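You operate a simulated robot arm through the tools that you are given. There is no shell and no other tool.

The job below is to be done with a simulated robot arm. You get a single attempt, and the scene is never put back.

Task
Put things in order on the top of the vice bench. At the end: the blue cell two (marked "2") stands where the cream block fuse stood; the blue cell nine (marked "9") stands where the yellow volt tester stood; the black relay one (marked "1") stands where the blue cell nine stood; the yellow volt tester is on the grey parts tray; the cream block fuse from the top of the vice bench stands where the black relay one stood; whatever was shut is shut again. Leave all else as you found it, and nothing knocked over.

Only the result counts: the job must be done as asked and must still hold three seconds after the hand-in. Knocking over, shifting, dropping, spilling or breaking anything else fails it.

Robot
A 6-joint arm with a two-finger gripper, fixed in place. Base frame: the origin is at the foot of the arm, x ahead of it, y to its left, z up; the work surface is at about z = 0. Lengths are in mm, angles in rad, forces in N, time in s.
With the tool pointing down near the work surface it reaches from about 240 to 620 mm from the base axis. Its first joint turns from -1.152 to 1.152 rad. Payload 1.37 kg.
The tool frame sits at the grasp point between the pads (the TCP): z along the fingers, y along the line on which they close. The tips reach 22 mm beyond it. The gripper opens to 92 mm. The gripper's body begins 65 mm behind the TCP.
Orientation is that of the tool frame in the base frame, as [roll, pitch, yaw] about the fixed x, y, z axes, in that order (R = Rz(yaw) Ry(pitch) Rx(roll)). With the fingers straight down and closing along the base's y, the tool's x points along the base's -x, its y along +y and its z along -z.

Tools
- The arm moves only by the tool drive_tool. Its argument "targets" is a list of rows, each a list of 7 numbers: the shift along the tool's x, y, z in mm, then the turn, a rotation vector about the tool's x, y, z in rad, then the closure, from 0 (fully open) to 1 (shut). In form: [[tx, ty, tz, wx, wy, wz, hand], ...]. A call has 1 to 20 rows; each row shifts and turns the commanded pose from where the row before left it, along the tool's axes as they then stand. Rows are played at 5 a second. More than 50 mm and 0.15 rad between two rows, or a gripper value outside its range, and nothing of the call is played. Where a pose cannot be reached the arm comes as near as it can. A force on the tool above 40 N (or 10 N above the force at the start of the call, whichever is more), or a blocked arm, ends the call early, and 0.2 s more pass. Each finger halts on what it meets, pressing with about 26 N; the grip force reading is that of the motor and also rises with nothing between the fingers. The clock runs only during rows and for 0.2 s after the last one: add rows that do not move to give the fingers time. It gives the time, the measured TCP pose, the force on the tool (base axes), the opening and the grip force at its end, in the units of the frame above (readings bear some noise), with the torque about the TCP (base axes, N m) and any sound that the robot's microphone picked up.
- Cameras (640 x 400 px; columns grow to the right, rows downward): "scene" is fixed at [33.6, -430, 585.6]; the picture's right is [0.80, -0.59, 0.00], its down [-0.33, -0.45, -0.83] and it looks along [0.49, 0.67, -0.55] (base axes); focal length 348 px, centre (320, 200). "wrist" rides on the gripper at [71, 19, -102] in the tool frame; the picture's right is [-0.26, 0.97, 0.00], its down [-0.75, -0.20, -0.62] and it looks along [-0.60, -0.16, 0.78] (tool axes); focal length 280 px, centre (320, 200). There is no depth. A picture from a camera that has moved, and an enlarged one, comes with that camera's place and axes in the base frame and with its lens.
- get_image(camera): a new picture of that camera. No time passes.
- zoom(camera, box): a new picture of the part [left, top, right, bottom] of that camera's present view, enlarged. No time passes.
- job_done(): hands the job in; it is judged then, once.

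Nothing tells you positions but the pictures and the camera data. Unless the task says otherwise, let go and move clear before handing in.

The tools are called after "Call:" as name(argument=value, ...) on one line, values as JSON. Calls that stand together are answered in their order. drive_tool: Moves the arm, as the interface text tells. Its arguments: {"type":"object","properties":{"targets":{"type":"array"}},"required":["targets"]} The other tools are called the same way: get_image (camera) takes a picture; zoom (camera, box) takes an enlarged picture of a part of a camera's view; job_done () hands the job in.

At the start:

```text
clock: 0.0
tool_pos: [405.7, 121.6, 300.0]
orientation: [-3.141, 0.001, -3.141]
contact_force: [-0.6, 0.5, -0.3]
torque: [0.0, 0.02, 0.0]
grip_width: 92.1
grip_force: 0.0
```

scene: 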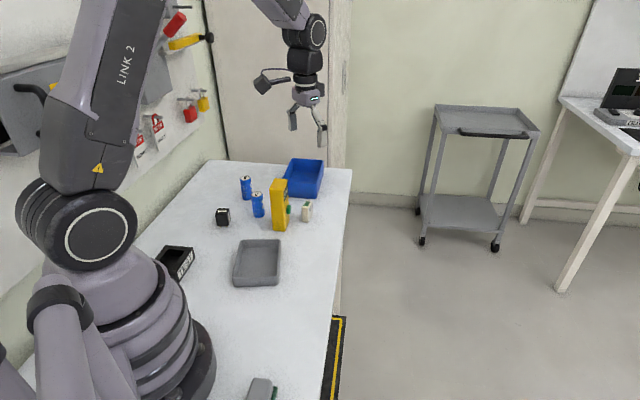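
wrist: 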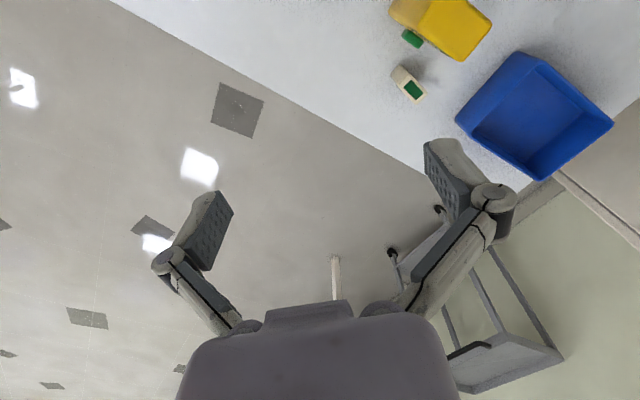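

I see the bench with a small cluster of items: two blue cells, a black relay, a yellow tester, a cream fuse, a blue bin and a grey tray. I'll zoom in to identify them before moving.

Call:
zoom(camera="scene", box=[200, 150, 360, 250])

Call:
zoom(camera="scene", box=[140, 220, 300, 320])

Call:
zoom(camera="scene", box=[200, 300, 360, 400])

Call:
zoom(camera="wrist", box=[360, 0, 640, 175])

```text
4.00 times, centred on (280, 200) of scene
camera zoom: at [33.6, -430.0, 585.6], right [0.8, -0.59, 0.0], down [-0.33, -0.45, -0.83], along [0.49, 0.67, -0.55], focal length 1393 px, centre (480, 200)
```

zoom: 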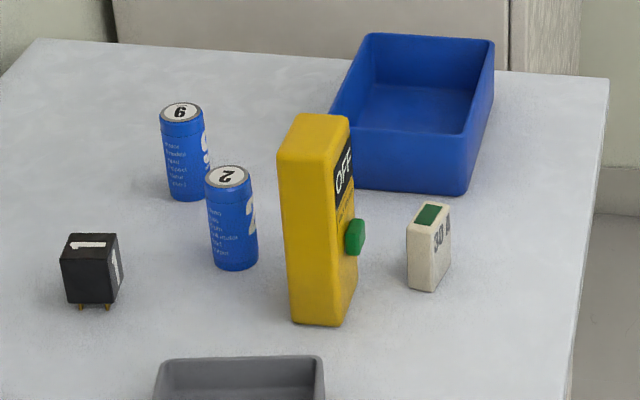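

```text
4.00 times, centred on (220, 270) of scene
camera zoom: at [33.6, -430.0, 585.6], right [0.8, -0.59, 0.0], down [-0.33, -0.45, -0.83], along [0.49, 0.67, -0.55], focal length 1393 px, centre (720, -80)
```

zoom: 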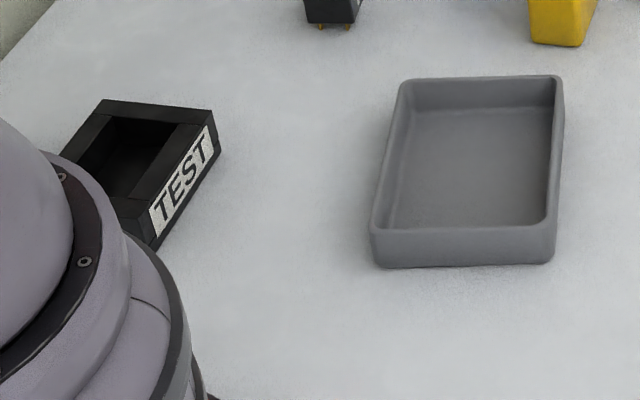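

```text
4.00 times, centred on (280, 350) of scene
camera zoom: at [33.6, -430.0, 585.6], right [0.8, -0.59, 0.0], down [-0.33, -0.45, -0.83], along [0.49, 0.67, -0.55], focal length 1393 px, centre (480, -400)
```

zoom: 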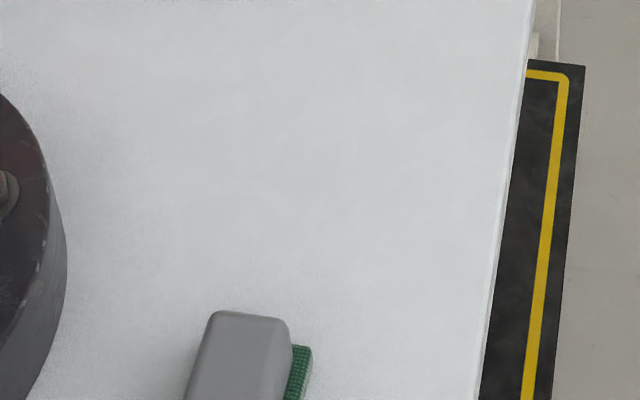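

```text
2.29 times, centred on (500, 88) of wrist
camera zoom: at [335.8, 141.2, 401.9], right [0.26, 0.97, 0.0], down [0.75, -0.2, 0.62], along [0.6, -0.16, -0.78], focal length 641 px, centre (-91, 457)
```

zoom: 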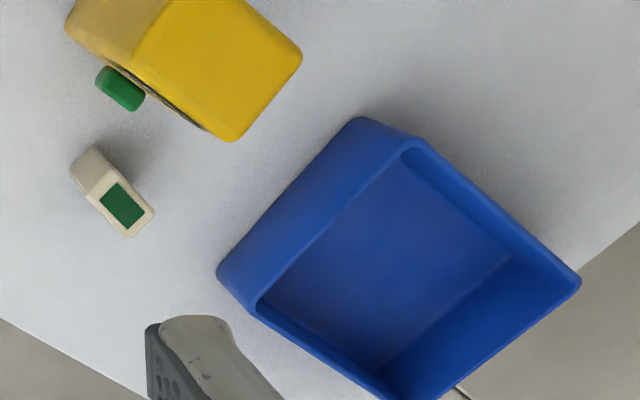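

The layout is clear from the scene camera: tester around (392,241), cell two around (367,321), cell nine around (379,421), relay around (266,337), fuse around (468,222) and tray around (267,143). Next I move the arm back at a safe height so the wrist camera can view the whole cluster.

Call:
drive_tool(targets=[[22.6, 19.7, 0, 0, 0, 0, 0], [22.6, 19.7, 0, 0, 0, 0, 0], [22.6, 19.7, 0, 0, 0, 0, 0], [22.6, 19.7, 0, 0, 0, 0, 0], [22.6, 19.7, 0, 0, 0, 0, 0], [22.6, 19.9, 0, 0, 0, 0, 0], [0, 0, 0, 0, 0, 0, 0]])

Call:
get_image(camera="wrist")

Call:
zoom(camera="wrist", box=[240, 0, 560, 200])

Call:
get_image(camera="scene")

```text
clock: 1.6
tool_pos: [270.0, 239.6, 299.6]
orientation: [3.141, 0.0, 3.141]
contact_force: [-0.1, 0.5, 0.8]
torque: [-0.02, 0.01, -0.02]
grip_width: 92.1
grip_force: 0.1
```

```text
taken
camera wrist: at [200.4, 259.8, 400.9], right [0.26, 0.96, 0.0], down [0.75, -0.2, 0.63], along [0.6, -0.16, -0.78], focal length 280 px, centre (320, 200)
```

wrist: 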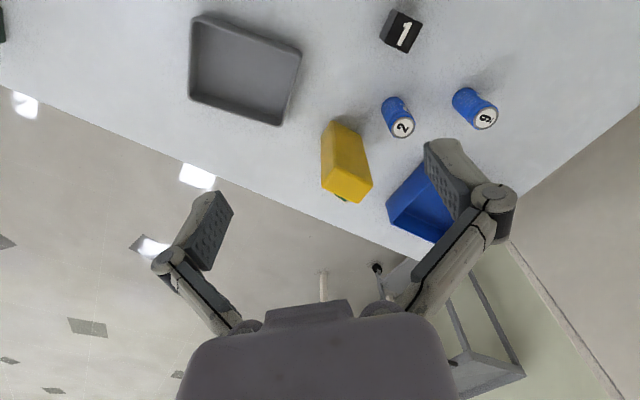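

```text
2.00 times, centred on (400, 100) of wrist
camera zoom: at [200.4, 259.8, 400.9], right [0.26, 0.96, 0.0], down [0.75, -0.2, 0.63], along [0.6, -0.16, -0.78], focal length 561 px, centre (160, 400)
```

zoom: 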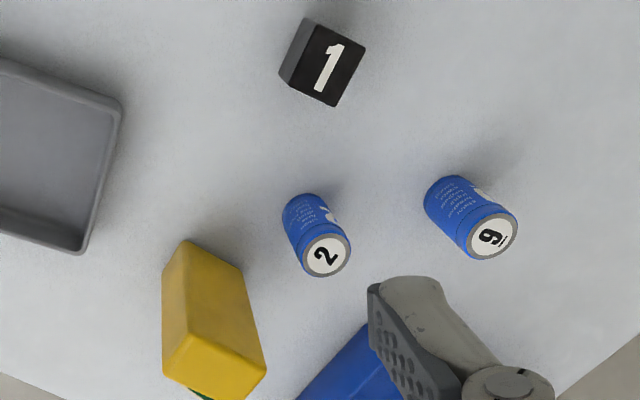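

```text
taken
```

scene: 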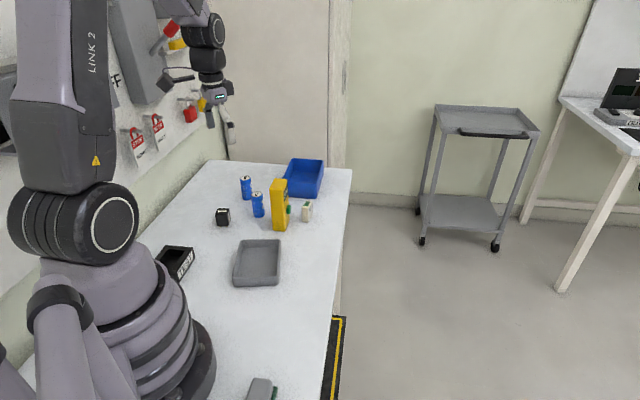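

The wrist view shows all the objects clearly. I zoom in for exact corner positions before going to the tester first.

Call:
zoom(camera="wrist", box=[290, 105, 418, 225])

Call:
zoom(camera="wrist", box=[360, 0, 520, 150])

Call:
zoom(camera="wrist", box=[170, 0, 320, 140])

Call:
zoom(camera="scene", box=[250, 165, 330, 240])

```text
3.33 times, centred on (354, 165) of wrist
camera zoom: at [200.4, 259.8, 400.9], right [0.26, 0.96, 0.0], down [0.75, -0.2, 0.63], along [0.6, -0.16, -0.78], focal length 935 px, centre (207, 317)
```

zoom: 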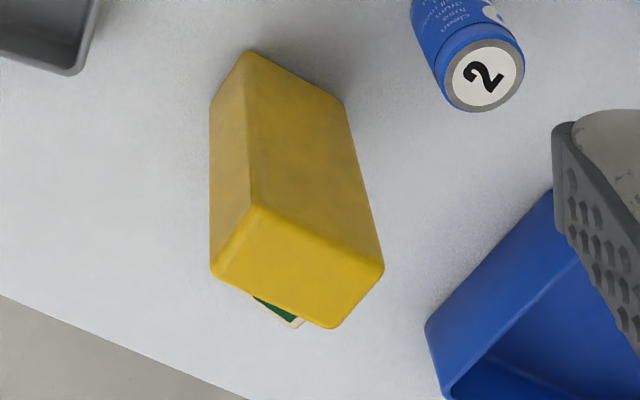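

```text
2.67 times, centred on (440, 75) of wrist
camera zoom: at [200.4, 259.8, 400.9], right [0.26, 0.96, 0.0], down [0.75, -0.2, 0.63], along [0.6, -0.16, -0.78], focal length 748 px, centre (0, 533)
```

zoom: 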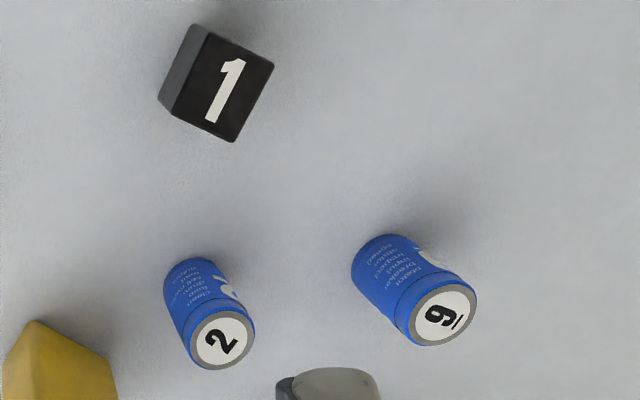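

```text
2.86 times, centred on (245, 70) of wrist
camera zoom: at [200.4, 259.8, 400.9], right [0.26, 0.96, 0.0], down [0.75, -0.2, 0.63], along [0.6, -0.16, -0.78], focal length 801 px, centre (534, 571)
```

zoom: 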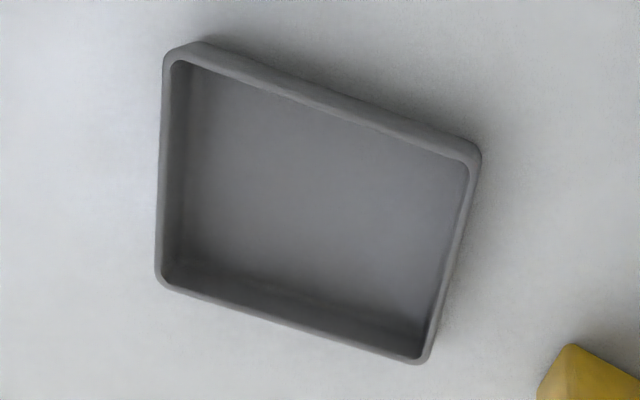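

```text
5.33 times, centred on (290, 202) of scene
camera zoom: at [33.6, -430.0, 585.6], right [0.8, -0.59, 0.0], down [-0.33, -0.45, -0.83], along [0.49, 0.67, -0.55], focal length 1857 px, centre (480, 187)
```

zoom: 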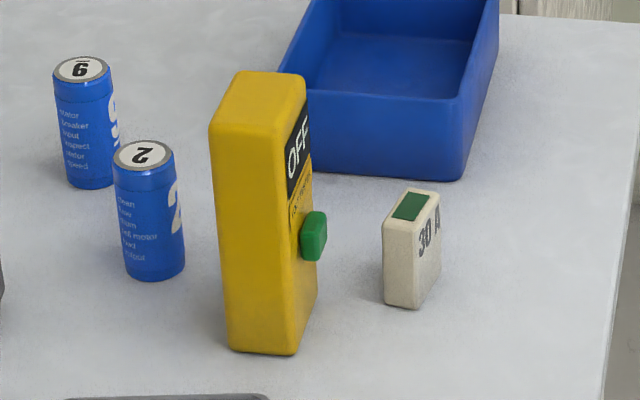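

The tester top is about 130 mm high, centred near (397,241), 52 × 33 mm, with its long side at about 47°. The tray is centred near (273,138). I move over the tester at height, turn the tool to its yaw and check the view.

Call:
drive_tool(targets=[[-32, 0.2, 0, 0, 0, 0, 0], [-32, 0.2, 0, 0, 0, 0, 0], [-32, 0.2, 0, 0, 0, 0, 0], [-31.3, 0.2, 0, 0, 0, 0, 0], [0, 0, 0, 0, 0, 0.14, 0], [0, 0, 0, 0, 0, 0.14, 0], [0, 0, 0, 0, 0, 0.14, 0], [0, 0, 0, 0, 0, 0.14, 0], [0, 0, 0, 0, 0, 0.14, 0], [0, 0, 0, 0, 0, 0.045, 0], [0, 0, 0, 0, 0, 0, 0]])

Call:
get_image(camera="wrist")

Call:
zoom(camera="wrist", box=[220, 0, 460, 150])

```text
clock: 4.0
tool_pos: [396.9, 242.0, 300.4]
orientation: [3.141, -0.002, 2.394]
contact_force: [-0.7, 0.1, -0.1]
torque: [0.01, 0.0, 0.02]
grip_width: 92.1
grip_force: 0.0
```

```text
taken
camera wrist: at [358.9, 303.9, 401.7], right [0.85, 0.53, 0.0], down [0.41, -0.66, 0.62], along [0.33, -0.53, -0.78], focal length 280 px, centre (320, 200)
```

wrist: 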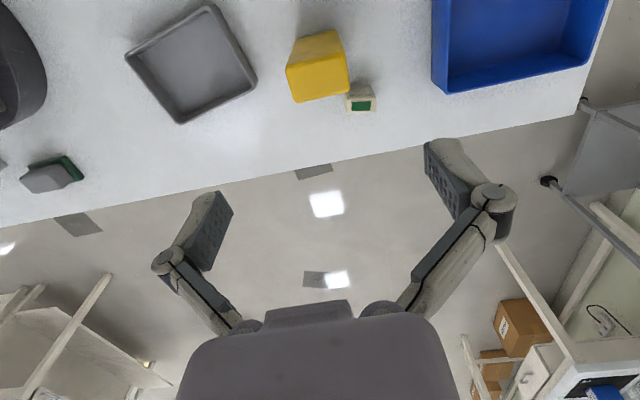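

```text
2.67 times, centred on (340, 75) of wrist
camera zoom: at [358.9, 303.9, 401.7], right [0.85, 0.53, 0.0], down [0.41, -0.66, 0.62], along [0.33, -0.53, -0.78], focal length 748 px, centre (267, 533)
```

zoom: 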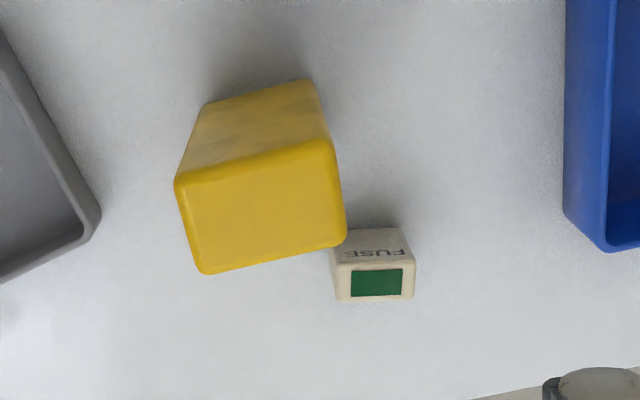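

The tester is centred under the tool as predicted (top centre about (397.6,240.3)), and triangulating the fuse gives about (469.8,222.4) with a 52 mm top. I descend onto the top of the tester and grip its narrow sides, clear of the button.

Call:
drive_tool(targets=[[0, 0, 30, 0, 0, 0.02, 0], [0, 0, 30, 0, 0, 0, 0], [0, 0, 30, 0, 0, 0, 0], [0, 0, 30, 0, 0, 0, 0], [0, 0, 25, 0, 0, 0, 0], [0, 0, 20, 0, 0, 0, 0], [0, 0, 15, 0, 0, 0, 0], [0, 0, 15, 0, 0, 0, 0], [0, 0, 0, 0, 0, 0, 0], [0, 0, 0, 0, 0, 0, 0]])

Call:
get_image(camera="wrist")

Call:
zoom(camera="scene", box=[200, 130, 360, 250])

```text
clock: 6.2
tool_pos: [398.9, 241.9, 106.3]
orientation: [3.141, 0.001, 2.378]
contact_force: [0.7, -0.2, -0.8]
torque: [0.0, -0.03, -0.01]
grip_width: 91.9
grip_force: 0.1
```

```text
taken
camera wrist: at [360.4, 304.3, 206.9], right [0.86, 0.51, 0.0], down [0.4, -0.67, 0.62], along [0.32, -0.54, -0.78], focal length 280 px, centre (320, 200)
```

wrist: 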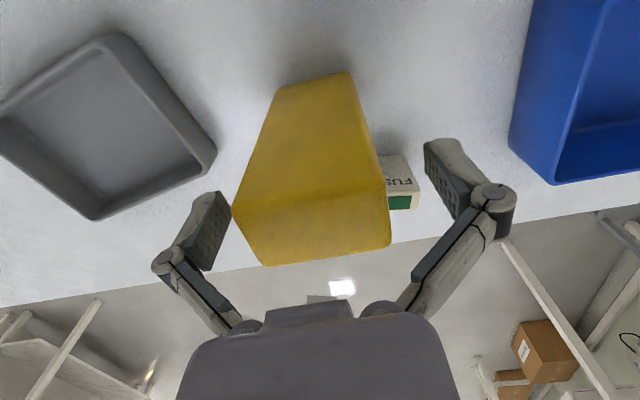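

```text
3.33 times, centred on (280, 190) of scene
camera zoom: at [33.6, -430.0, 585.6], right [0.8, -0.59, 0.0], down [-0.33, -0.45, -0.83], along [0.49, 0.67, -0.55], focal length 1161 px, centre (453, 233)
```

zoom: 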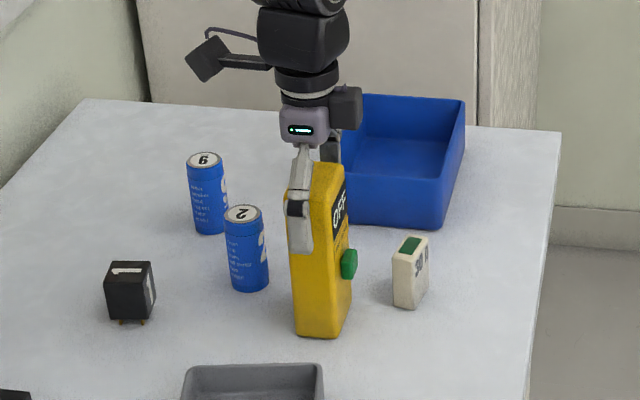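

The fingers straddle the tester with its top between them. I close and check the grip.

Call:
drive_tool(targets=[[0, 0, 0, 0, 0, 0, 0.3], [0, 0, 0, 0, 0, 0, 0.45], [0, 0, 0, 0, 0, 0, 0.6], [0, 0, 0, 0, 0, 0, 0.8], [0, 0, 0, 0, 0, 0, 0.8], [0, 0, 0, 0, 0, 0, 0.8]])

Call:
get_image(camera="wrist")

```text
clock: 7.6
tool_pos: [396.8, 241.4, 105.3]
orientation: [-3.141, 0.0, 2.376]
contact_force: [-0.3, -1.0, 5.0]
torque: [-0.04, 0.09, -0.03]
grip_width: 55.6
grip_force: 26.3
```

```text
taken
camera wrist: at [360.4, 304.3, 207.1], right [0.86, 0.51, 0.0], down [0.4, -0.67, 0.62], along [0.32, -0.54, -0.78], focal length 280 px, centre (320, 200)
```

wrist: 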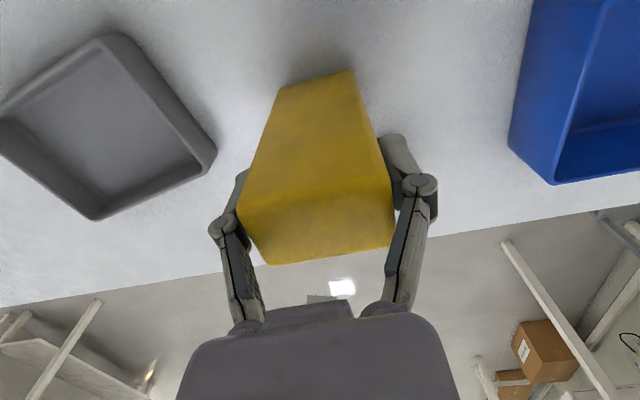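

The tester is held (opening 55.6 mm, 26 N). I lift it straight up and carry it over the tray centre at about (273,139).

Call:
drive_tool(targets=[[0, 0, -10, 0, 0, 0, 0.8], [0, 0, -20, 0, 0, 0, 0.8], [0, 0, -25, 0, 0, 0, 0.8], [0, 0, -25, 0, 0, 0, 0.8], [3.1, -26.6, 0, 0, 0, 0, 0.8], [3.1, -26.6, 0, 0, 0, 0, 0.8], [3.1, -26.6, 0, 0, 0, 0, 0.8], [3.1, -26.6, 0, 0, 0, 0, 0.8], [3.1, -26.6, 0, 0, 0, 0, 0.8], [3.6, -26.6, 0, 0, 0, -0.1, 0.8], [0, 0, 0, 0, 0, -0.1, 0.8], [0, 0, 0, 0, 0, 0, 0.8]])

Call:
get_image(camera="wrist")

Call:
zoom(camera="scene", box=[140, 130, 360, 300])

```text
clock: 10.2
tool_pos: [274.7, 141.2, 186.7]
orientation: [-3.142, 0.0, 2.579]
contact_force: [-0.6, -0.6, -1.6]
torque: [0.06, 0.0, -0.02]
grip_width: 55.6
grip_force: 26.2
```

```text
taken
camera wrist: at [224.6, 193.4, 287.4], right [0.74, 0.68, 0.0], down [0.53, -0.58, 0.62], along [0.42, -0.46, -0.78], focal length 280 px, centre (320, 200)
```

wrist: 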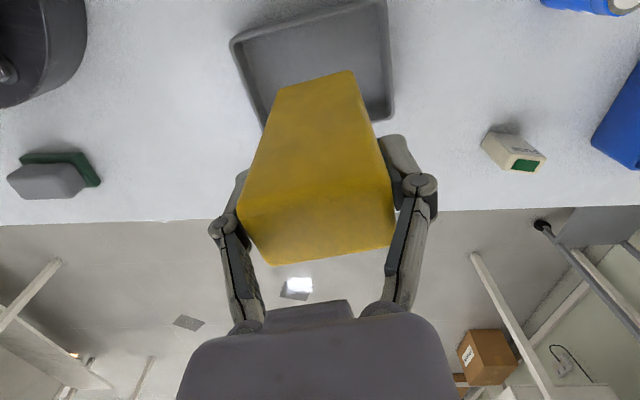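

```text
2.35 times, centred on (250, 215) of scene
camera zoom: at [33.6, -430.0, 585.6], right [0.8, -0.59, 0.0], down [-0.33, -0.45, -0.83], along [0.49, 0.67, -0.55], focal length 819 px, centre (485, 165)
```

zoom: 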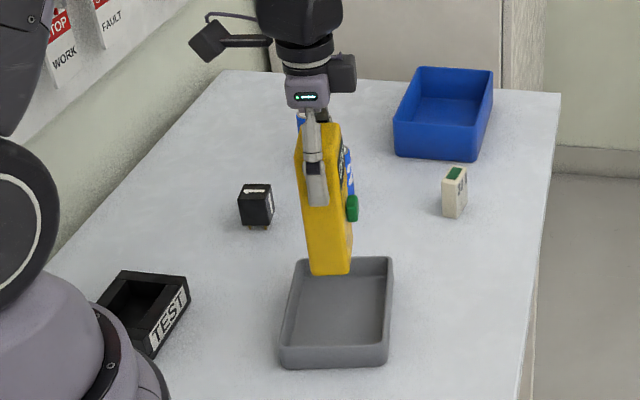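

The tester hangs upright over the tray. I lower it to just above the tray floor.

Call:
drive_tool(targets=[[0, 0, 20, 0, 0, 0, 0.8], [0, 0, 20, 0, 0, 0, 0.8], [0, 0, 15, 0, 0, 0, 0.8], [0, 0, 10, 0, 0, 0, 0.8], [0, 0, 5, 0, 0, 0, 0.8], [0, 0, 0, 0, 0, 0, 0.8]])

Call:
zoom(camera="scene", box=[210, 190, 310, 300])

```text
clock: 11.6
tool_pos: [273.7, 140.5, 115.4]
orientation: [-3.141, 0.001, 2.576]
contact_force: [0.4, 0.8, -2.0]
torque: [0.0, 0.01, -0.01]
grip_width: 55.6
grip_force: 25.8
```

```text
3.64 times, centred on (260, 245) of scene
camera zoom: at [33.6, -430.0, 585.6], right [0.8, -0.59, 0.0], down [-0.33, -0.45, -0.83], along [0.49, 0.67, -0.55], focal length 1266 px, centre (538, 36)
```

zoom: 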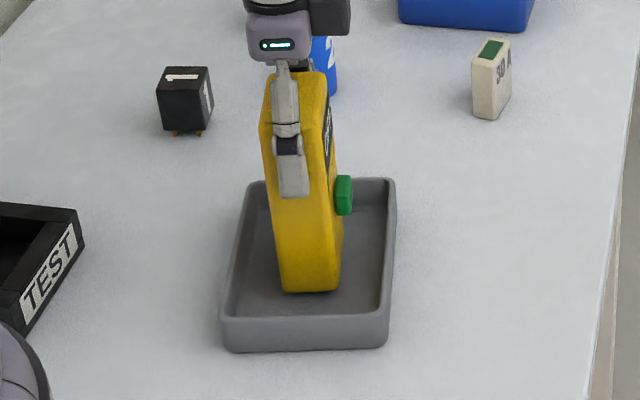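

The tester is inside the tray with clear margins. I lower in small steps until I feel the floor.

Call:
drive_tool(targets=[[0, 0, 2, 0, 0, 0, 0.8], [0, 0, 1, 0, 0, 0, 0.8], [0, 0, 0, 0, 0, 0, 0.8]])

Call:
drive_tool(targets=[[0, 0, 1, 0, 0, 0, 0.8], [0, 0, 0.5, 0, 0, 0, 0.8], [0, 0, 0, 0, 0, 0, 0.8]])

Call:
drive_tool(targets=[[0, 0, 1, 0, 0, 0, 0.8], [0, 0, 0, 0, 0, 0, 0.8]])

```text
clock: 12.4
tool_pos: [272.1, 138.9, 112.6]
orientation: [3.14, 0.001, 2.576]
contact_force: [0.2, 0.2, -2.3]
torque: [0.0, 0.01, 0.02]
grip_width: 55.7
grip_force: 26.2
```

```text
clock: 13.2
tool_pos: [272.3, 139.7, 111.8]
orientation: [3.14, 0.0, 2.577]
contact_force: [-0.3, -0.9, -1.5]
torque: [0.0, 0.01, -0.02]
grip_width: 55.4
grip_force: 25.5
```

```text
clock: 13.8
tool_pos: [273.8, 140.4, 111.3]
orientation: [3.141, 0.001, 2.577]
contact_force: [-0.4, 0.2, -1.7]
torque: [-0.01, -0.02, -0.01]
grip_width: 55.7
grip_force: 26.3
```

No contact yet, so I keep lowering.

Call:
drive_tool(targets=[[0, 0, 1, 0, 0, 0, 0.8], [0, 0, 0, 0, 0, 0, 0.8]])

Call:
drive_tool(targets=[[0, 0, 1, 0, 0, 0, 0.8], [0, 0, 0, 0, 0, 0, 0.8]])

Call:
drive_tool(targets=[[0, 0, 0.7, 0, 0, 0, 0.8], [0, 0, 0, 0, 0, 0, 0.8]])

```text
clock: 14.4
tool_pos: [273.1, 140.0, 109.6]
orientation: [3.14, 0.0, 2.576]
contact_force: [-2.5, 0.3, 14.6]
torque: [0.0, 0.22, 0.02]
grip_width: 55.6
grip_force: 26.2
```

```text
clock: 15.0
tool_pos: [272.9, 138.7, 108.6]
orientation: [3.14, 0.0, 2.578]
contact_force: [-1.6, -0.7, 19.8]
torque: [-0.07, -0.04, -0.02]
grip_width: 55.3
grip_force: 26.7
```

```text
clock: 15.6
tool_pos: [274.3, 139.5, 108.6]
orientation: [-3.142, 0.001, 2.578]
contact_force: [1.1, 2.6, 21.4]
torque: [0.06, -0.09, 0.01]
grip_width: 55.7
grip_force: 26.2
```

The tester is on the tray floor (upward reaction about 15–20 N). I ease the pressure and open slowly.

Call:
drive_tool(targets=[[0, 0, -1.0, 0, 0, 0, 0.8], [0, 0, 0, 0, 0, 0, 0.8], [0, 0, 0, 0, 0, 0, 0.35], [0, 0, 0, 0, 0, 0, 0.3], [0, 0, 0, 0, 0, 0, 0.25], [0, 0, 0, 0, 0, 0, 0.2], [0, 0, 0, 0, 0, 0, 0.1], [0, 0, 0, 0, 0, 0, 0.0], [0, 0, 0, 0, 0, 0, 0.0]])

Call:
get_image(camera="wrist")

Call:
zoom(camera="scene", box=[210, 190, 310, 300])

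```text
clock: 17.6
tool_pos: [272.6, 138.9, 107.6]
orientation: [3.141, 0.0, 2.577]
contact_force: [0.2, -0.4, -0.2]
torque: [0.0, -0.01, 0.03]
grip_width: 91.9
grip_force: 0.2
```

```text
taken
camera wrist: at [224.3, 193.0, 209.8], right [0.74, 0.67, 0.0], down [0.53, -0.58, 0.62], along [0.42, -0.46, -0.78], focal length 280 px, centre (320, 200)
```

wrist: 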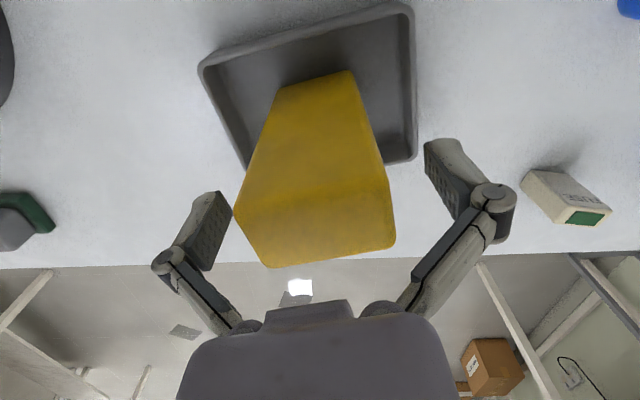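

```text
3.64 times, centred on (260, 245) of scene
camera zoom: at [33.6, -430.0, 585.6], right [0.8, -0.59, 0.0], down [-0.33, -0.45, -0.83], along [0.49, 0.67, -0.55], focal length 1266 px, centre (538, 36)
```

zoom: 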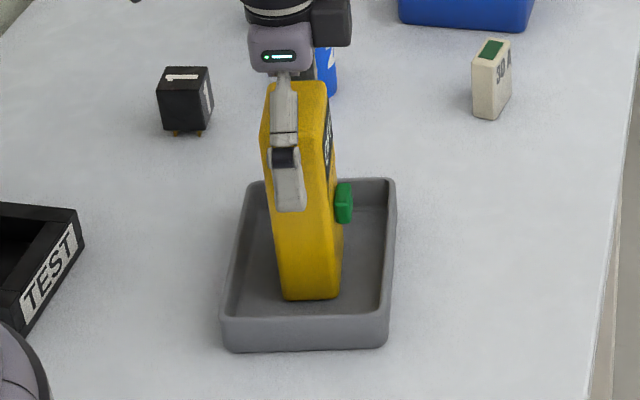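

The tester stands in the tray. Now I rise and move over cell nine, estimated at (385,423), top about 66 mm, to check its position.

Call:
drive_tool(targets=[[0, 0, -20, 0, 0, 0, 0], [0, 0, -30, 0, 0, 0, 0], [0, 0, -30, 0, 0, 0, 0], [0, 0, -32.2, 0, 0, 0, 0], [7.1, 37.5, 0, 0, 0, 0, 0], [7.1, 37.5, 0, 0, 0, 0, 0], [7.1, 37.5, 0, 0, 0, 0, 0], [7.1, 37.5, 0, 0, 0, 0, 0], [7.1, 37.5, 0, 0, 0, 0, 0], [7.1, 37.5, 0, 0, 0, 0, 0], [7.1, 37.5, 0, 0, 0, 0, 0], [7.0, 37.4, 0, 0, 0, 0, 0], [0, 0, 0, 0, 0, 0, 0], [0, 0, 0, 0, 0, 0, 0]])

Call:
get_image(camera="wrist")

Call:
zoom(camera="wrist", box=[220, 20, 420, 160])

Call:
get_image(camera="scene")

```text
clock: 20.6
tool_pos: [386.0, 421.2, 219.9]
orientation: [-3.141, 0.001, 2.576]
contact_force: [-0.2, -0.8, -0.2]
torque: [-0.02, 0.0, 0.0]
grip_width: 92.0
grip_force: 0.0
```

```text
taken
camera wrist: at [337.9, 475.6, 321.1], right [0.74, 0.67, 0.0], down [0.53, -0.58, 0.62], along [0.42, -0.46, -0.78], focal length 280 px, centre (320, 200)
```

wrist: 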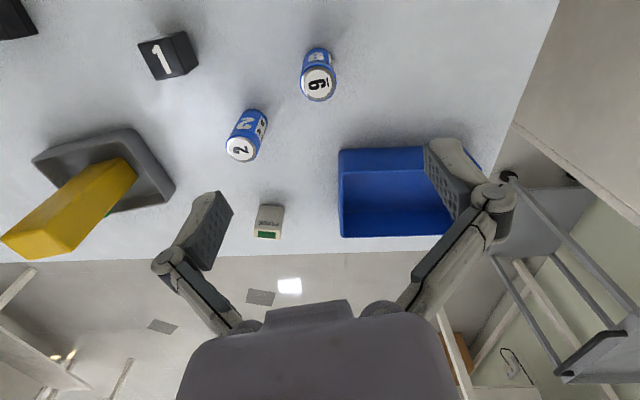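

```text
2.86 times, centred on (320, 90) of wrist
camera zoom: at [337.9, 475.6, 321.1], right [0.74, 0.67, 0.0], down [0.53, -0.58, 0.62], along [0.42, -0.46, -0.78], focal length 801 px, centre (320, 514)
```

zoom: 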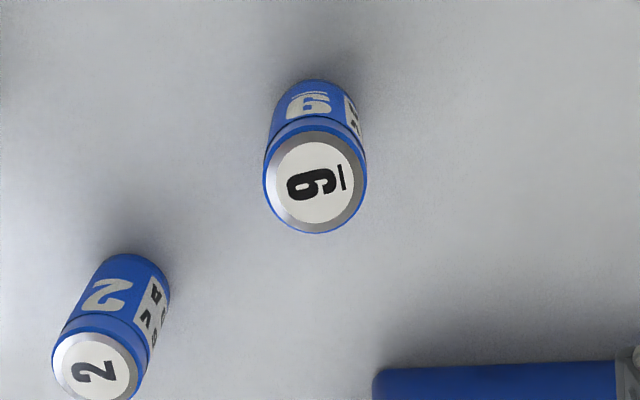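

```text
taken
```

scene: 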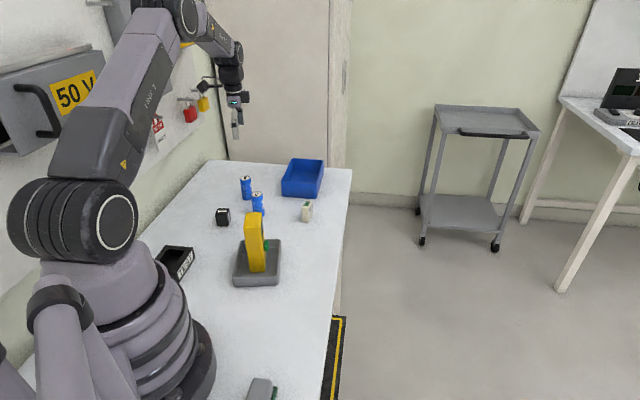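

Nine's top is within a millimetre or two of the tool axis. I descend around it to mid-height and close.

Call:
drive_tool(targets=[[-0.6, -1.0, 30, 0, 0, 0, 0], [0, 0, 30, 0, 0, 0, 0], [0, 0, 30, 0, 0, 0, 0.1], [0, 0, 30, 0, 0, 0, 0.2], [0, 0, 25, 0, 0, 0, 0.2], [0, 0, 20, 0, 0, 0, 0.2], [0, 0, 15, 0, 0, 0, 0.2], [0, 0, 0, 0, 0, 0, 0.2]])

Call:
get_image(camera="wrist")

Call:
zoom(camera="scene", box=[200, 130, 320, 230])

```text
clock: 22.4
tool_pos: [385.6, 422.2, 39.4]
orientation: [3.141, 0.0, 2.577]
contact_force: [-0.4, 0.1, 0.5]
torque: [0.0, 0.0, -0.03]
grip_width: 73.8
grip_force: 0.0
```

```text
taken
camera wrist: at [337.1, 475.9, 140.2], right [0.74, 0.67, 0.0], down [0.53, -0.58, 0.62], along [0.42, -0.46, -0.78], focal length 280 px, centre (320, 200)
```

wrist: 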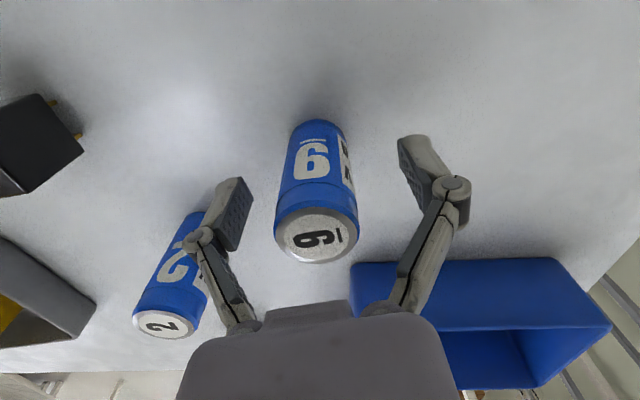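

```text
4.00 times, centred on (260, 180) of scene
camera zoom: at [33.6, -430.0, 585.6], right [0.8, -0.59, 0.0], down [-0.33, -0.45, -0.83], along [0.49, 0.67, -0.55], focal length 1393 px, centre (560, 280)
```

zoom: 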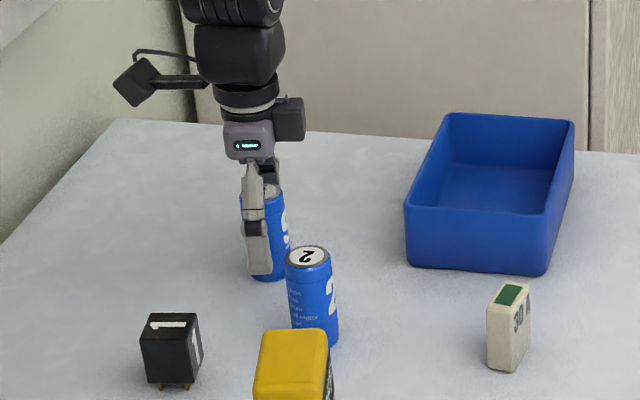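

Nine stands between the pads. I close on it and lift.

Call:
drive_tool(targets=[[0, 0, 0, 0, 0, 0, 0.45], [0, 0, 0, 0, 0, 0, 0.6], [0, 0, 0, 0, 0, 0, 0.7], [0, 0, 0, 0, 0, 0, 0.8], [0, 0, 0, 0, 0, 0, 0.85], [0, 0, 0, 0, 0, 0, 0.85]])

Call:
get_image(camera="wrist")

```text
clock: 23.8
tool_pos: [386.6, 420.8, 38.3]
orientation: [-3.141, 0.0, 2.575]
contact_force: [-0.1, -0.5, 0.2]
torque: [0.0, 0.03, -0.03]
grip_width: 31.2
grip_force: 25.9
```

```text
taken
camera wrist: at [337.0, 475.9, 140.6], right [0.74, 0.67, 0.0], down [0.53, -0.58, 0.62], along [0.42, -0.46, -0.78], focal length 280 px, centre (320, 200)
```

wrist: 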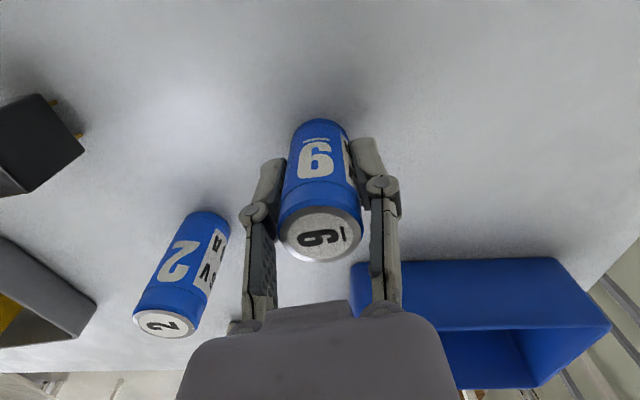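

Nine is held. I lift it and carry it to the tester's old spot at (397.6,240.5).

Call:
drive_tool(targets=[[0, 0, -10, 0, 0, 0, 0.85], [0, 0, -25, 0, 0, 0, 0.85], [0, 0, -30, 0, 0, 0, 0.85], [0, 0, -25, 0, 0, 0, 0.85], [-17.85, -24.4, 0, 0, 0, 0, 0.85], [-17.85, -24.4, 0, 0, 0, 0, 0.85], [-17.85, -24.4, 0, 0, 0, 0, 0.85], [-17.85, -24.4, 0, 0, 0, 0, 0.85], [-17.85, -24.4, 0, 0, 0, 0, 0.85], [-17.85, -24.5, 0, 0, 0, 0, 0.85], [0, 0, 0, 0, 0, 0, 0.85], [0, 0, 0, 0, 0, 0, 0.85]])

Call:
get_image(camera="wrist")

Call:
zoom(camera="scene", box=[200, 130, 360, 250])

```text
clock: 26.4
tool_pos: [397.0, 242.2, 130.9]
orientation: [-3.141, 0.0, 2.576]
contact_force: [0.0, 0.1, -1.4]
torque: [-0.02, -0.02, 0.02]
grip_width: 30.9
grip_force: 25.9
```

```text
taken
camera wrist: at [348.9, 295.9, 231.5], right [0.74, 0.68, 0.0], down [0.53, -0.58, 0.62], along [0.42, -0.46, -0.78], focal length 280 px, centre (320, 200)
```

wrist: 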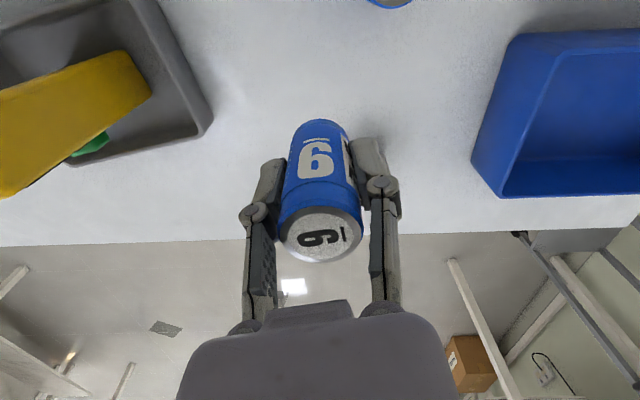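

```text
3.33 times, centred on (280, 190) of scene
camera zoom: at [33.6, -430.0, 585.6], right [0.8, -0.59, 0.0], down [-0.33, -0.45, -0.83], along [0.49, 0.67, -0.55], focal length 1161 px, centre (453, 233)
```

zoom: 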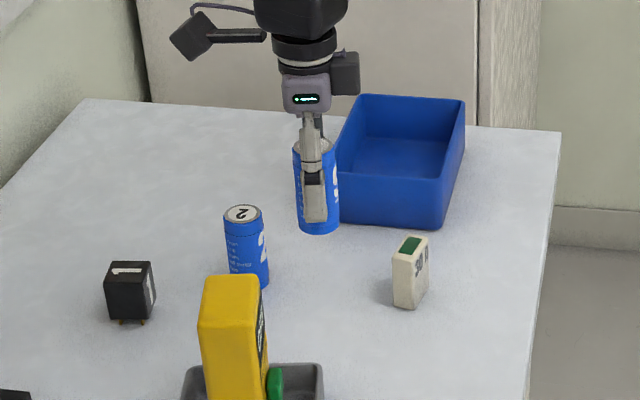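

Nine hangs over the tester's old spot. I lower it to just above the bench, then feel for contact.

Call:
drive_tool(targets=[[0, 0, 25, 0, 0, 0, 0.85], [0, 0, 25, 0, 0, 0, 0.85], [0, 0, 20, 0, 0, 0, 0.85], [0, 0, 12, 0, 0, 0, 0.85], [0, 0, 5, 0, 0, 0, 0.85], [0, 0, 0, 0, 0, 0, 0.85]])

Call:
drive_tool(targets=[[0, 0, 1, 0, 0, 0, 0.85], [0, 0, 0, 0, 0, 0, 0.85]])

Call:
drive_tool(targets=[[0, 0, 1, 0, 0, 0, 0.85], [0, 0, 0, 0, 0, 0, 0.85]])

```text
clock: 27.8
tool_pos: [397.8, 240.9, 43.9]
orientation: [-3.141, -0.001, 2.576]
contact_force: [0.4, 0.1, -1.1]
torque: [-0.01, 0.0, 0.01]
grip_width: 31.2
grip_force: 25.9
```

```text
clock: 28.4
tool_pos: [397.1, 241.3, 41.9]
orientation: [-3.141, 0.0, 2.576]
contact_force: [0.7, -0.1, -1.5]
torque: [-0.01, 0.02, 0.01]
grip_width: 31.4
grip_force: 26.2
```

```text
clock: 29.0
tool_pos: [398.9, 241.4, 41.6]
orientation: [3.139, 0.0, 2.576]
contact_force: [0.3, 0.9, -2.1]
torque: [0.01, 0.03, 0.03]
grip_width: 31.3
grip_force: 25.7
```

Call:
drive_tool(targets=[[0, 0, 0.7, 0, 0, 0, 0.85], [0, 0, 0, 0, 0, 0, 0.85]])

Call:
drive_tool(targets=[[0, 0, 0.5, 0, 0, 0, 0.85], [0, 0, 0, 0, 0, 0, 0.85]])

```text
clock: 29.6
tool_pos: [397.3, 240.5, 40.7]
orientation: [3.141, -0.001, 2.575]
contact_force: [0.3, 0.3, -1.3]
torque: [-0.01, -0.01, -0.01]
grip_width: 31.3
grip_force: 25.8
```

```text
clock: 30.2
tool_pos: [398.1, 241.6, 40.1]
orientation: [-3.139, 0.0, 2.577]
contact_force: [-0.8, -0.2, -0.9]
torque: [-0.01, 0.01, -0.01]
grip_width: 31.1
grip_force: 25.6
```

Still no clear contact, so I take another small step.

Call:
drive_tool(targets=[[0, 0, 0.5, 0, 0, 0, 0.85], [0, 0, 0, 0, 0, 0, 0.85]])

Call:
drive_tool(targets=[[0, 0, 0.4, 0, 0, 0, 0.85], [0, 0, 0, 0, 0, 0, 0.85]])

```text
clock: 30.8
tool_pos: [398.3, 241.4, 40.4]
orientation: [-3.141, -0.002, 2.576]
contact_force: [0.3, -0.3, -2.0]
torque: [-0.02, 0.0, -0.01]
grip_width: 31.2
grip_force: 25.9
```

```text
clock: 31.4
tool_pos: [398.4, 240.2, 40.5]
orientation: [3.141, 0.001, 2.576]
contact_force: [0.7, 0.0, -1.4]
torque: [0.02, -0.02, 0.0]
grip_width: 31.1
grip_force: 25.9
```

Call:
drive_tool(targets=[[0, 0, 0.6, 0, 0, 0, 0.85], [0, 0, 0, 0, 0, 0, 0.85]])

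Call:
drive_tool(targets=[[0, 0, 0.6, 0, 0, 0, 0.85], [0, 0, 0, 0, 0, 0, 0.85]])

Call:
zoom(camera="scene", box=[250, 150, 330, 230])

```text
clock: 32.0
tool_pos: [397.7, 240.9, 39.5]
orientation: [3.14, 0.001, 2.576]
contact_force: [-3.5, 0.1, 10.1]
torque: [-0.01, 0.1, 0.03]
grip_width: 30.9
grip_force: 25.9
```

```text
clock: 32.6
tool_pos: [398.1, 240.1, 37.6]
orientation: [-3.14, 0.0, 2.577]
contact_force: [-7.1, -3.7, 23.0]
torque: [-0.13, 0.19, 0.01]
grip_width: 31.4
grip_force: 26.6
```

```text
5.00 times, centred on (290, 190) of scene
camera zoom: at [33.5, -430.1, 585.5], right [0.8, -0.59, 0.0], down [-0.33, -0.45, -0.83], along [0.49, 0.67, -0.55], focal length 1741 px, centre (470, 250)
```

zoom: 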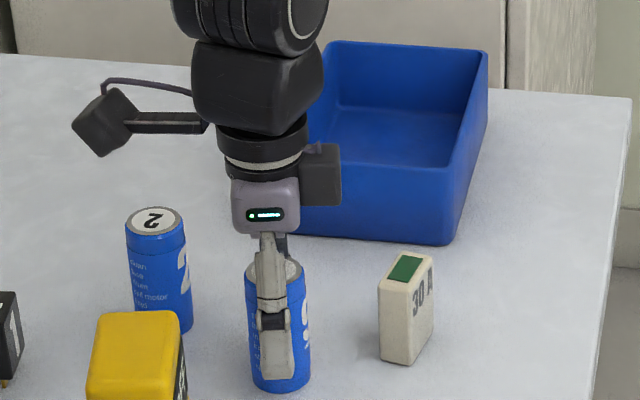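

Nine is on the bench. I ease up a touch and open slowly.

Call:
drive_tool(targets=[[0, 0, -0.7, 0, 0, 0, 0.85], [0, 0, 0, 0, 0, 0, 0.85], [0, 0, 0, 0, 0, 0, 0.62], [0, 0, 0, 0, 0, 0, 0.58], [0, 0, 0, 0, 0, 0, 0.52], [0, 0, 0, 0, 0, 0, 0.45], [0, 0, 0, 0, 0, 0, 0.35], [0, 0, 0, 0, 0, 0, 0.25], [0, 0, 0, 0, 0, 0, 0.25]])

Call:
get_image(camera="wrist")

```text
clock: 34.6
tool_pos: [397.8, 239.9, 39.6]
orientation: [3.141, -0.001, 2.577]
contact_force: [0.1, -0.7, -0.8]
torque: [0.0, 0.04, 0.01]
grip_width: 69.1
grip_force: 0.1
```

```text
taken
camera wrist: at [349.5, 294.6, 140.7], right [0.74, 0.67, 0.0], down [0.53, -0.58, 0.62], along [0.42, -0.46, -0.78], focal length 280 px, centre (320, 200)
```

wrist: 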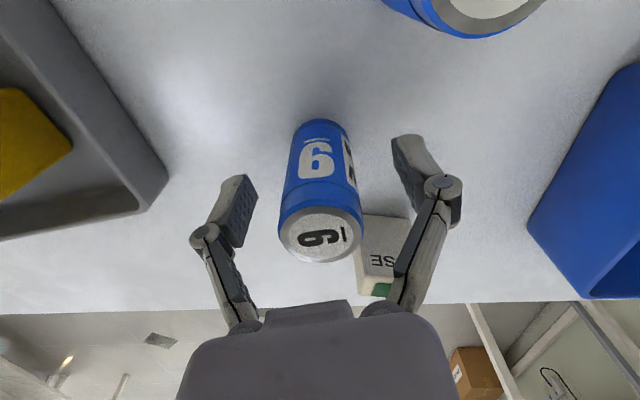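

Nine stands free on the tester's old spot. Now I rise and move over the relay at about (272,336) for a closer look.

Call:
drive_tool(targets=[[0, 0, -15, 0, 0, 0, 0.25], [0, 0, -30, 0, 0, 0, 0.1], [0, 0, -40, 0, 0, 0, 0], [0, 0, -40, 0, 0, 0, 0], [0, 0, -46.6, 0, 0, 0, 0], [31.4, 2.7, 0, 0, 0, 0, 0], [31.4, 2.7, 0, 0, 0, 0, 0], [31.4, 2.7, 0, 0, 0, 0, 0], [31.4, 2.7, 0, 0, 0, 0, 0], [31.6, 2.7, 0, 0, 0, 0, 0], [0, 0, 0, 0, 0, 0, 0], [0, 0, 0, 0, 0, 0, 0]])

Call:
get_image(camera="wrist")

Call:
zoom(camera="wrist", box=[240, 20, 400, 150])

Call:
zoom(camera="scene", box=[200, 150, 330, 290])

```text
clock: 37.2
tool_pos: [274.7, 338.2, 211.3]
orientation: [-3.141, 0.001, 2.577]
contact_force: [-0.8, 0.4, 0.2]
torque: [0.0, 0.02, -0.04]
grip_width: 92.2
grip_force: 0.1
```

```text
taken
camera wrist: at [224.7, 391.0, 312.7], right [0.74, 0.67, 0.0], down [0.53, -0.58, 0.62], along [0.42, -0.46, -0.78], focal length 280 px, centre (320, 200)
```

wrist: 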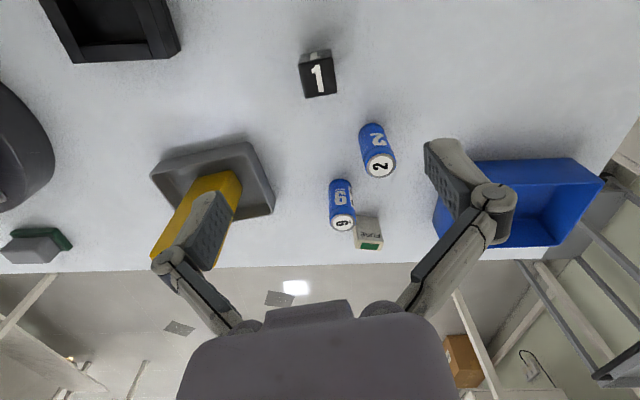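

```text
3.08 times, centred on (320, 85) of wrist
camera zoom: at [224.7, 391.0, 312.7], right [0.74, 0.67, 0.0], down [0.53, -0.58, 0.62], along [0.42, -0.46, -0.78], focal length 863 px, centre (320, 554)
```

zoom: 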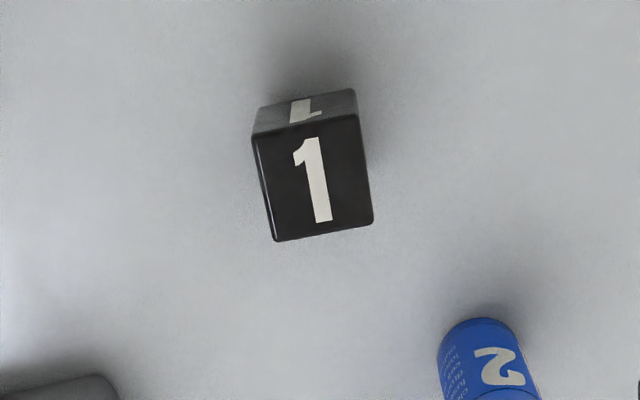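

```text
2.86 times, centred on (265, 220) of scene
camera zoom: at [33.6, -430.0, 585.6], right [0.8, -0.59, 0.0], down [-0.33, -0.45, -0.83], along [0.49, 0.67, -0.55], focal length 995 px, centre (477, 143)
```

zoom: 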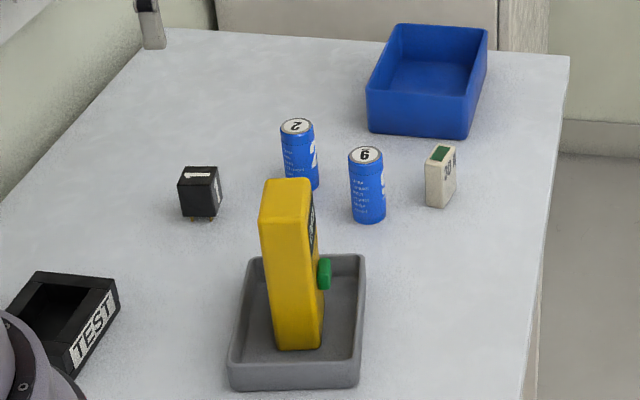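

The relay top is centred at about (272,336), 30 mm square, top at about 46 mm, yaw about 53°. I align the tool to it and descend with the fingers open.

Call:
drive_tool(targets=[[0, 0, 30, 0, 0, 0.074, 0], [0, 0, 30, 0, 0, 0, 0], [0, 0, 30, 0, 0, 0, 0.1], [0, 0, 30, 0, 0, 0, 0.2], [0, 0, 25, 0, 0, 0, 0.25], [0, 0, 20, 0, 0, 0, 0.25], [0, 0, 10, 0, 0, 0, 0.25], [0, 0, 6, 0, 0, 0, 0.25], [0, 0, 0, 0, 0, 0, 0.25]])

Call:
get_image(camera="wrist")

Call:
zoom(camera="scene", box=[180, 160, 300, 250])

```text
clock: 39.2
tool_pos: [273.6, 337.5, 30.2]
orientation: [-3.141, 0.001, 2.503]
contact_force: [-0.1, 0.0, -0.8]
torque: [0.0, -0.01, 0.0]
grip_width: 69.0
grip_force: 0.1
```

```text
taken
camera wrist: at [228.2, 394.0, 131.8], right [0.79, 0.62, 0.0], down [0.48, -0.61, 0.62], along [0.39, -0.49, -0.78], focal length 280 px, centre (320, 200)
```

wrist: 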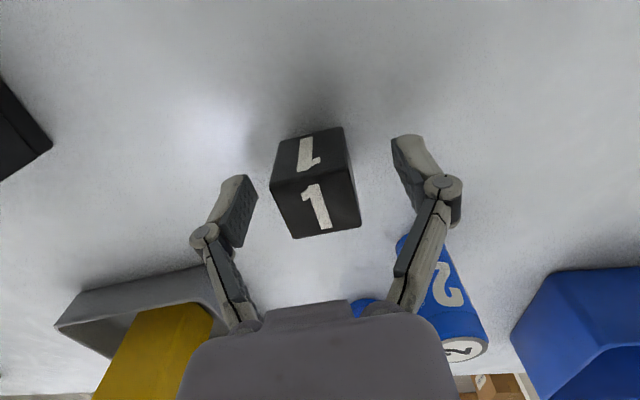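

```text
4.44 times, centred on (240, 205) of scene
camera zoom: at [33.6, -430.0, 585.6], right [0.8, -0.59, 0.0], down [-0.33, -0.45, -0.83], along [0.49, 0.67, -0.55], focal length 1548 px, centre (676, 178)
```

zoom: 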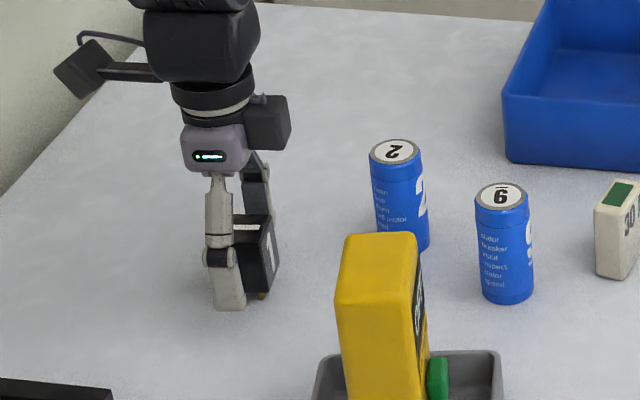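

The relay is square between the pads. I close on it.

Call:
drive_tool(targets=[[0, 0, 0, 0, 0, 0, 0.45], [0, 0, 0, 0, 0, 0, 0.6], [0, 0, 0, 0, 0, 0, 0.7], [0, 0, 0, 0, 0, 0, 0.8], [0, 0, 0, 0, 0, 0, 0.85], [0, 0, 0, 0, 0, 0, 0.85]])

Call:
get_image(camera="wrist")

```text
clock: 40.6
tool_pos: [272.1, 337.1, 31.1]
orientation: [3.141, -0.001, 2.503]
contact_force: [-0.8, -0.2, 1.6]
torque: [0.02, -0.01, -0.01]
grip_width: 31.4
grip_force: 25.9
```

```text
taken
camera wrist: at [228.2, 394.0, 132.0], right [0.79, 0.62, 0.0], down [0.48, -0.61, 0.62], along [0.39, -0.49, -0.78], focal length 280 px, centre (320, 200)
```

wrist: 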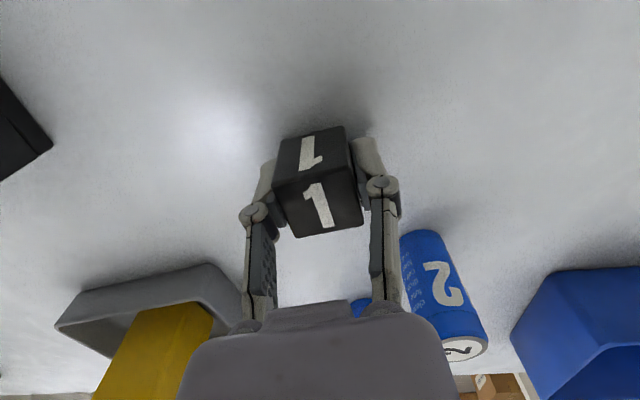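

The relay is held (31.4 mm, 26 N). I lift it and carry it to nine's old spot at (385,421).

Call:
drive_tool(targets=[[0, 0, -10, 0, 0, 0, 0.85], [0, 0, -25, 0, 0, 0, 0.85], [0, 0, -25, 0, 0, 0, 0.85], [0, 0, -20, 0, 0, 0, 0.85], [-8.0, 27.1, 0, 0, 0, 0, 0.85], [-8.0, 27.1, 0, 0, 0, 0, 0.85], [-8.0, 27.1, 0, 0, 0, 0, 0.85], [-8.0, 27.1, 0, 0, 0, 0, 0.85], [-8.0, 27.2, 0, 0, 0, 0, 0.85], [0, 0, 0, 0, 0, 0, 0.85], [0, 0, 0, 0, 0, 0, 0.85]])

Call:
get_image(camera="wrist")

Call:
zoom(camera="scene", box=[180, 130, 340, 250])

```text
clock: 43.0
tool_pos: [387.1, 420.6, 110.2]
orientation: [-3.141, 0.001, 2.502]
contact_force: [0.2, 0.0, -0.4]
torque: [0.0, 0.02, 0.0]
grip_width: 31.3
grip_force: 25.7
```

```text
taken
camera wrist: at [342.2, 478.5, 211.4], right [0.79, 0.62, 0.0], down [0.48, -0.61, 0.63], along [0.39, -0.49, -0.78], focal length 280 px, centre (320, 200)
```

wrist: 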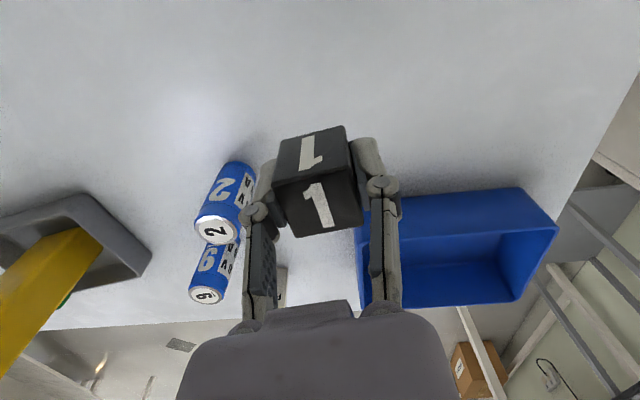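

```text
3.33 times, centred on (260, 190) of scene
camera zoom: at [33.6, -430.0, 585.6], right [0.8, -0.59, 0.0], down [-0.33, -0.45, -0.83], along [0.49, 0.67, -0.55], focal length 1161 px, centre (520, 233)
```

zoom: 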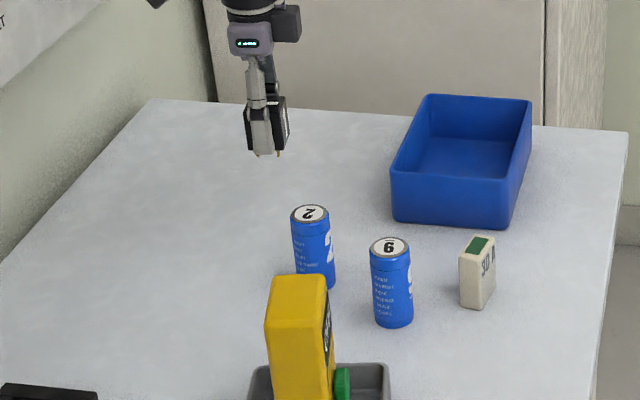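

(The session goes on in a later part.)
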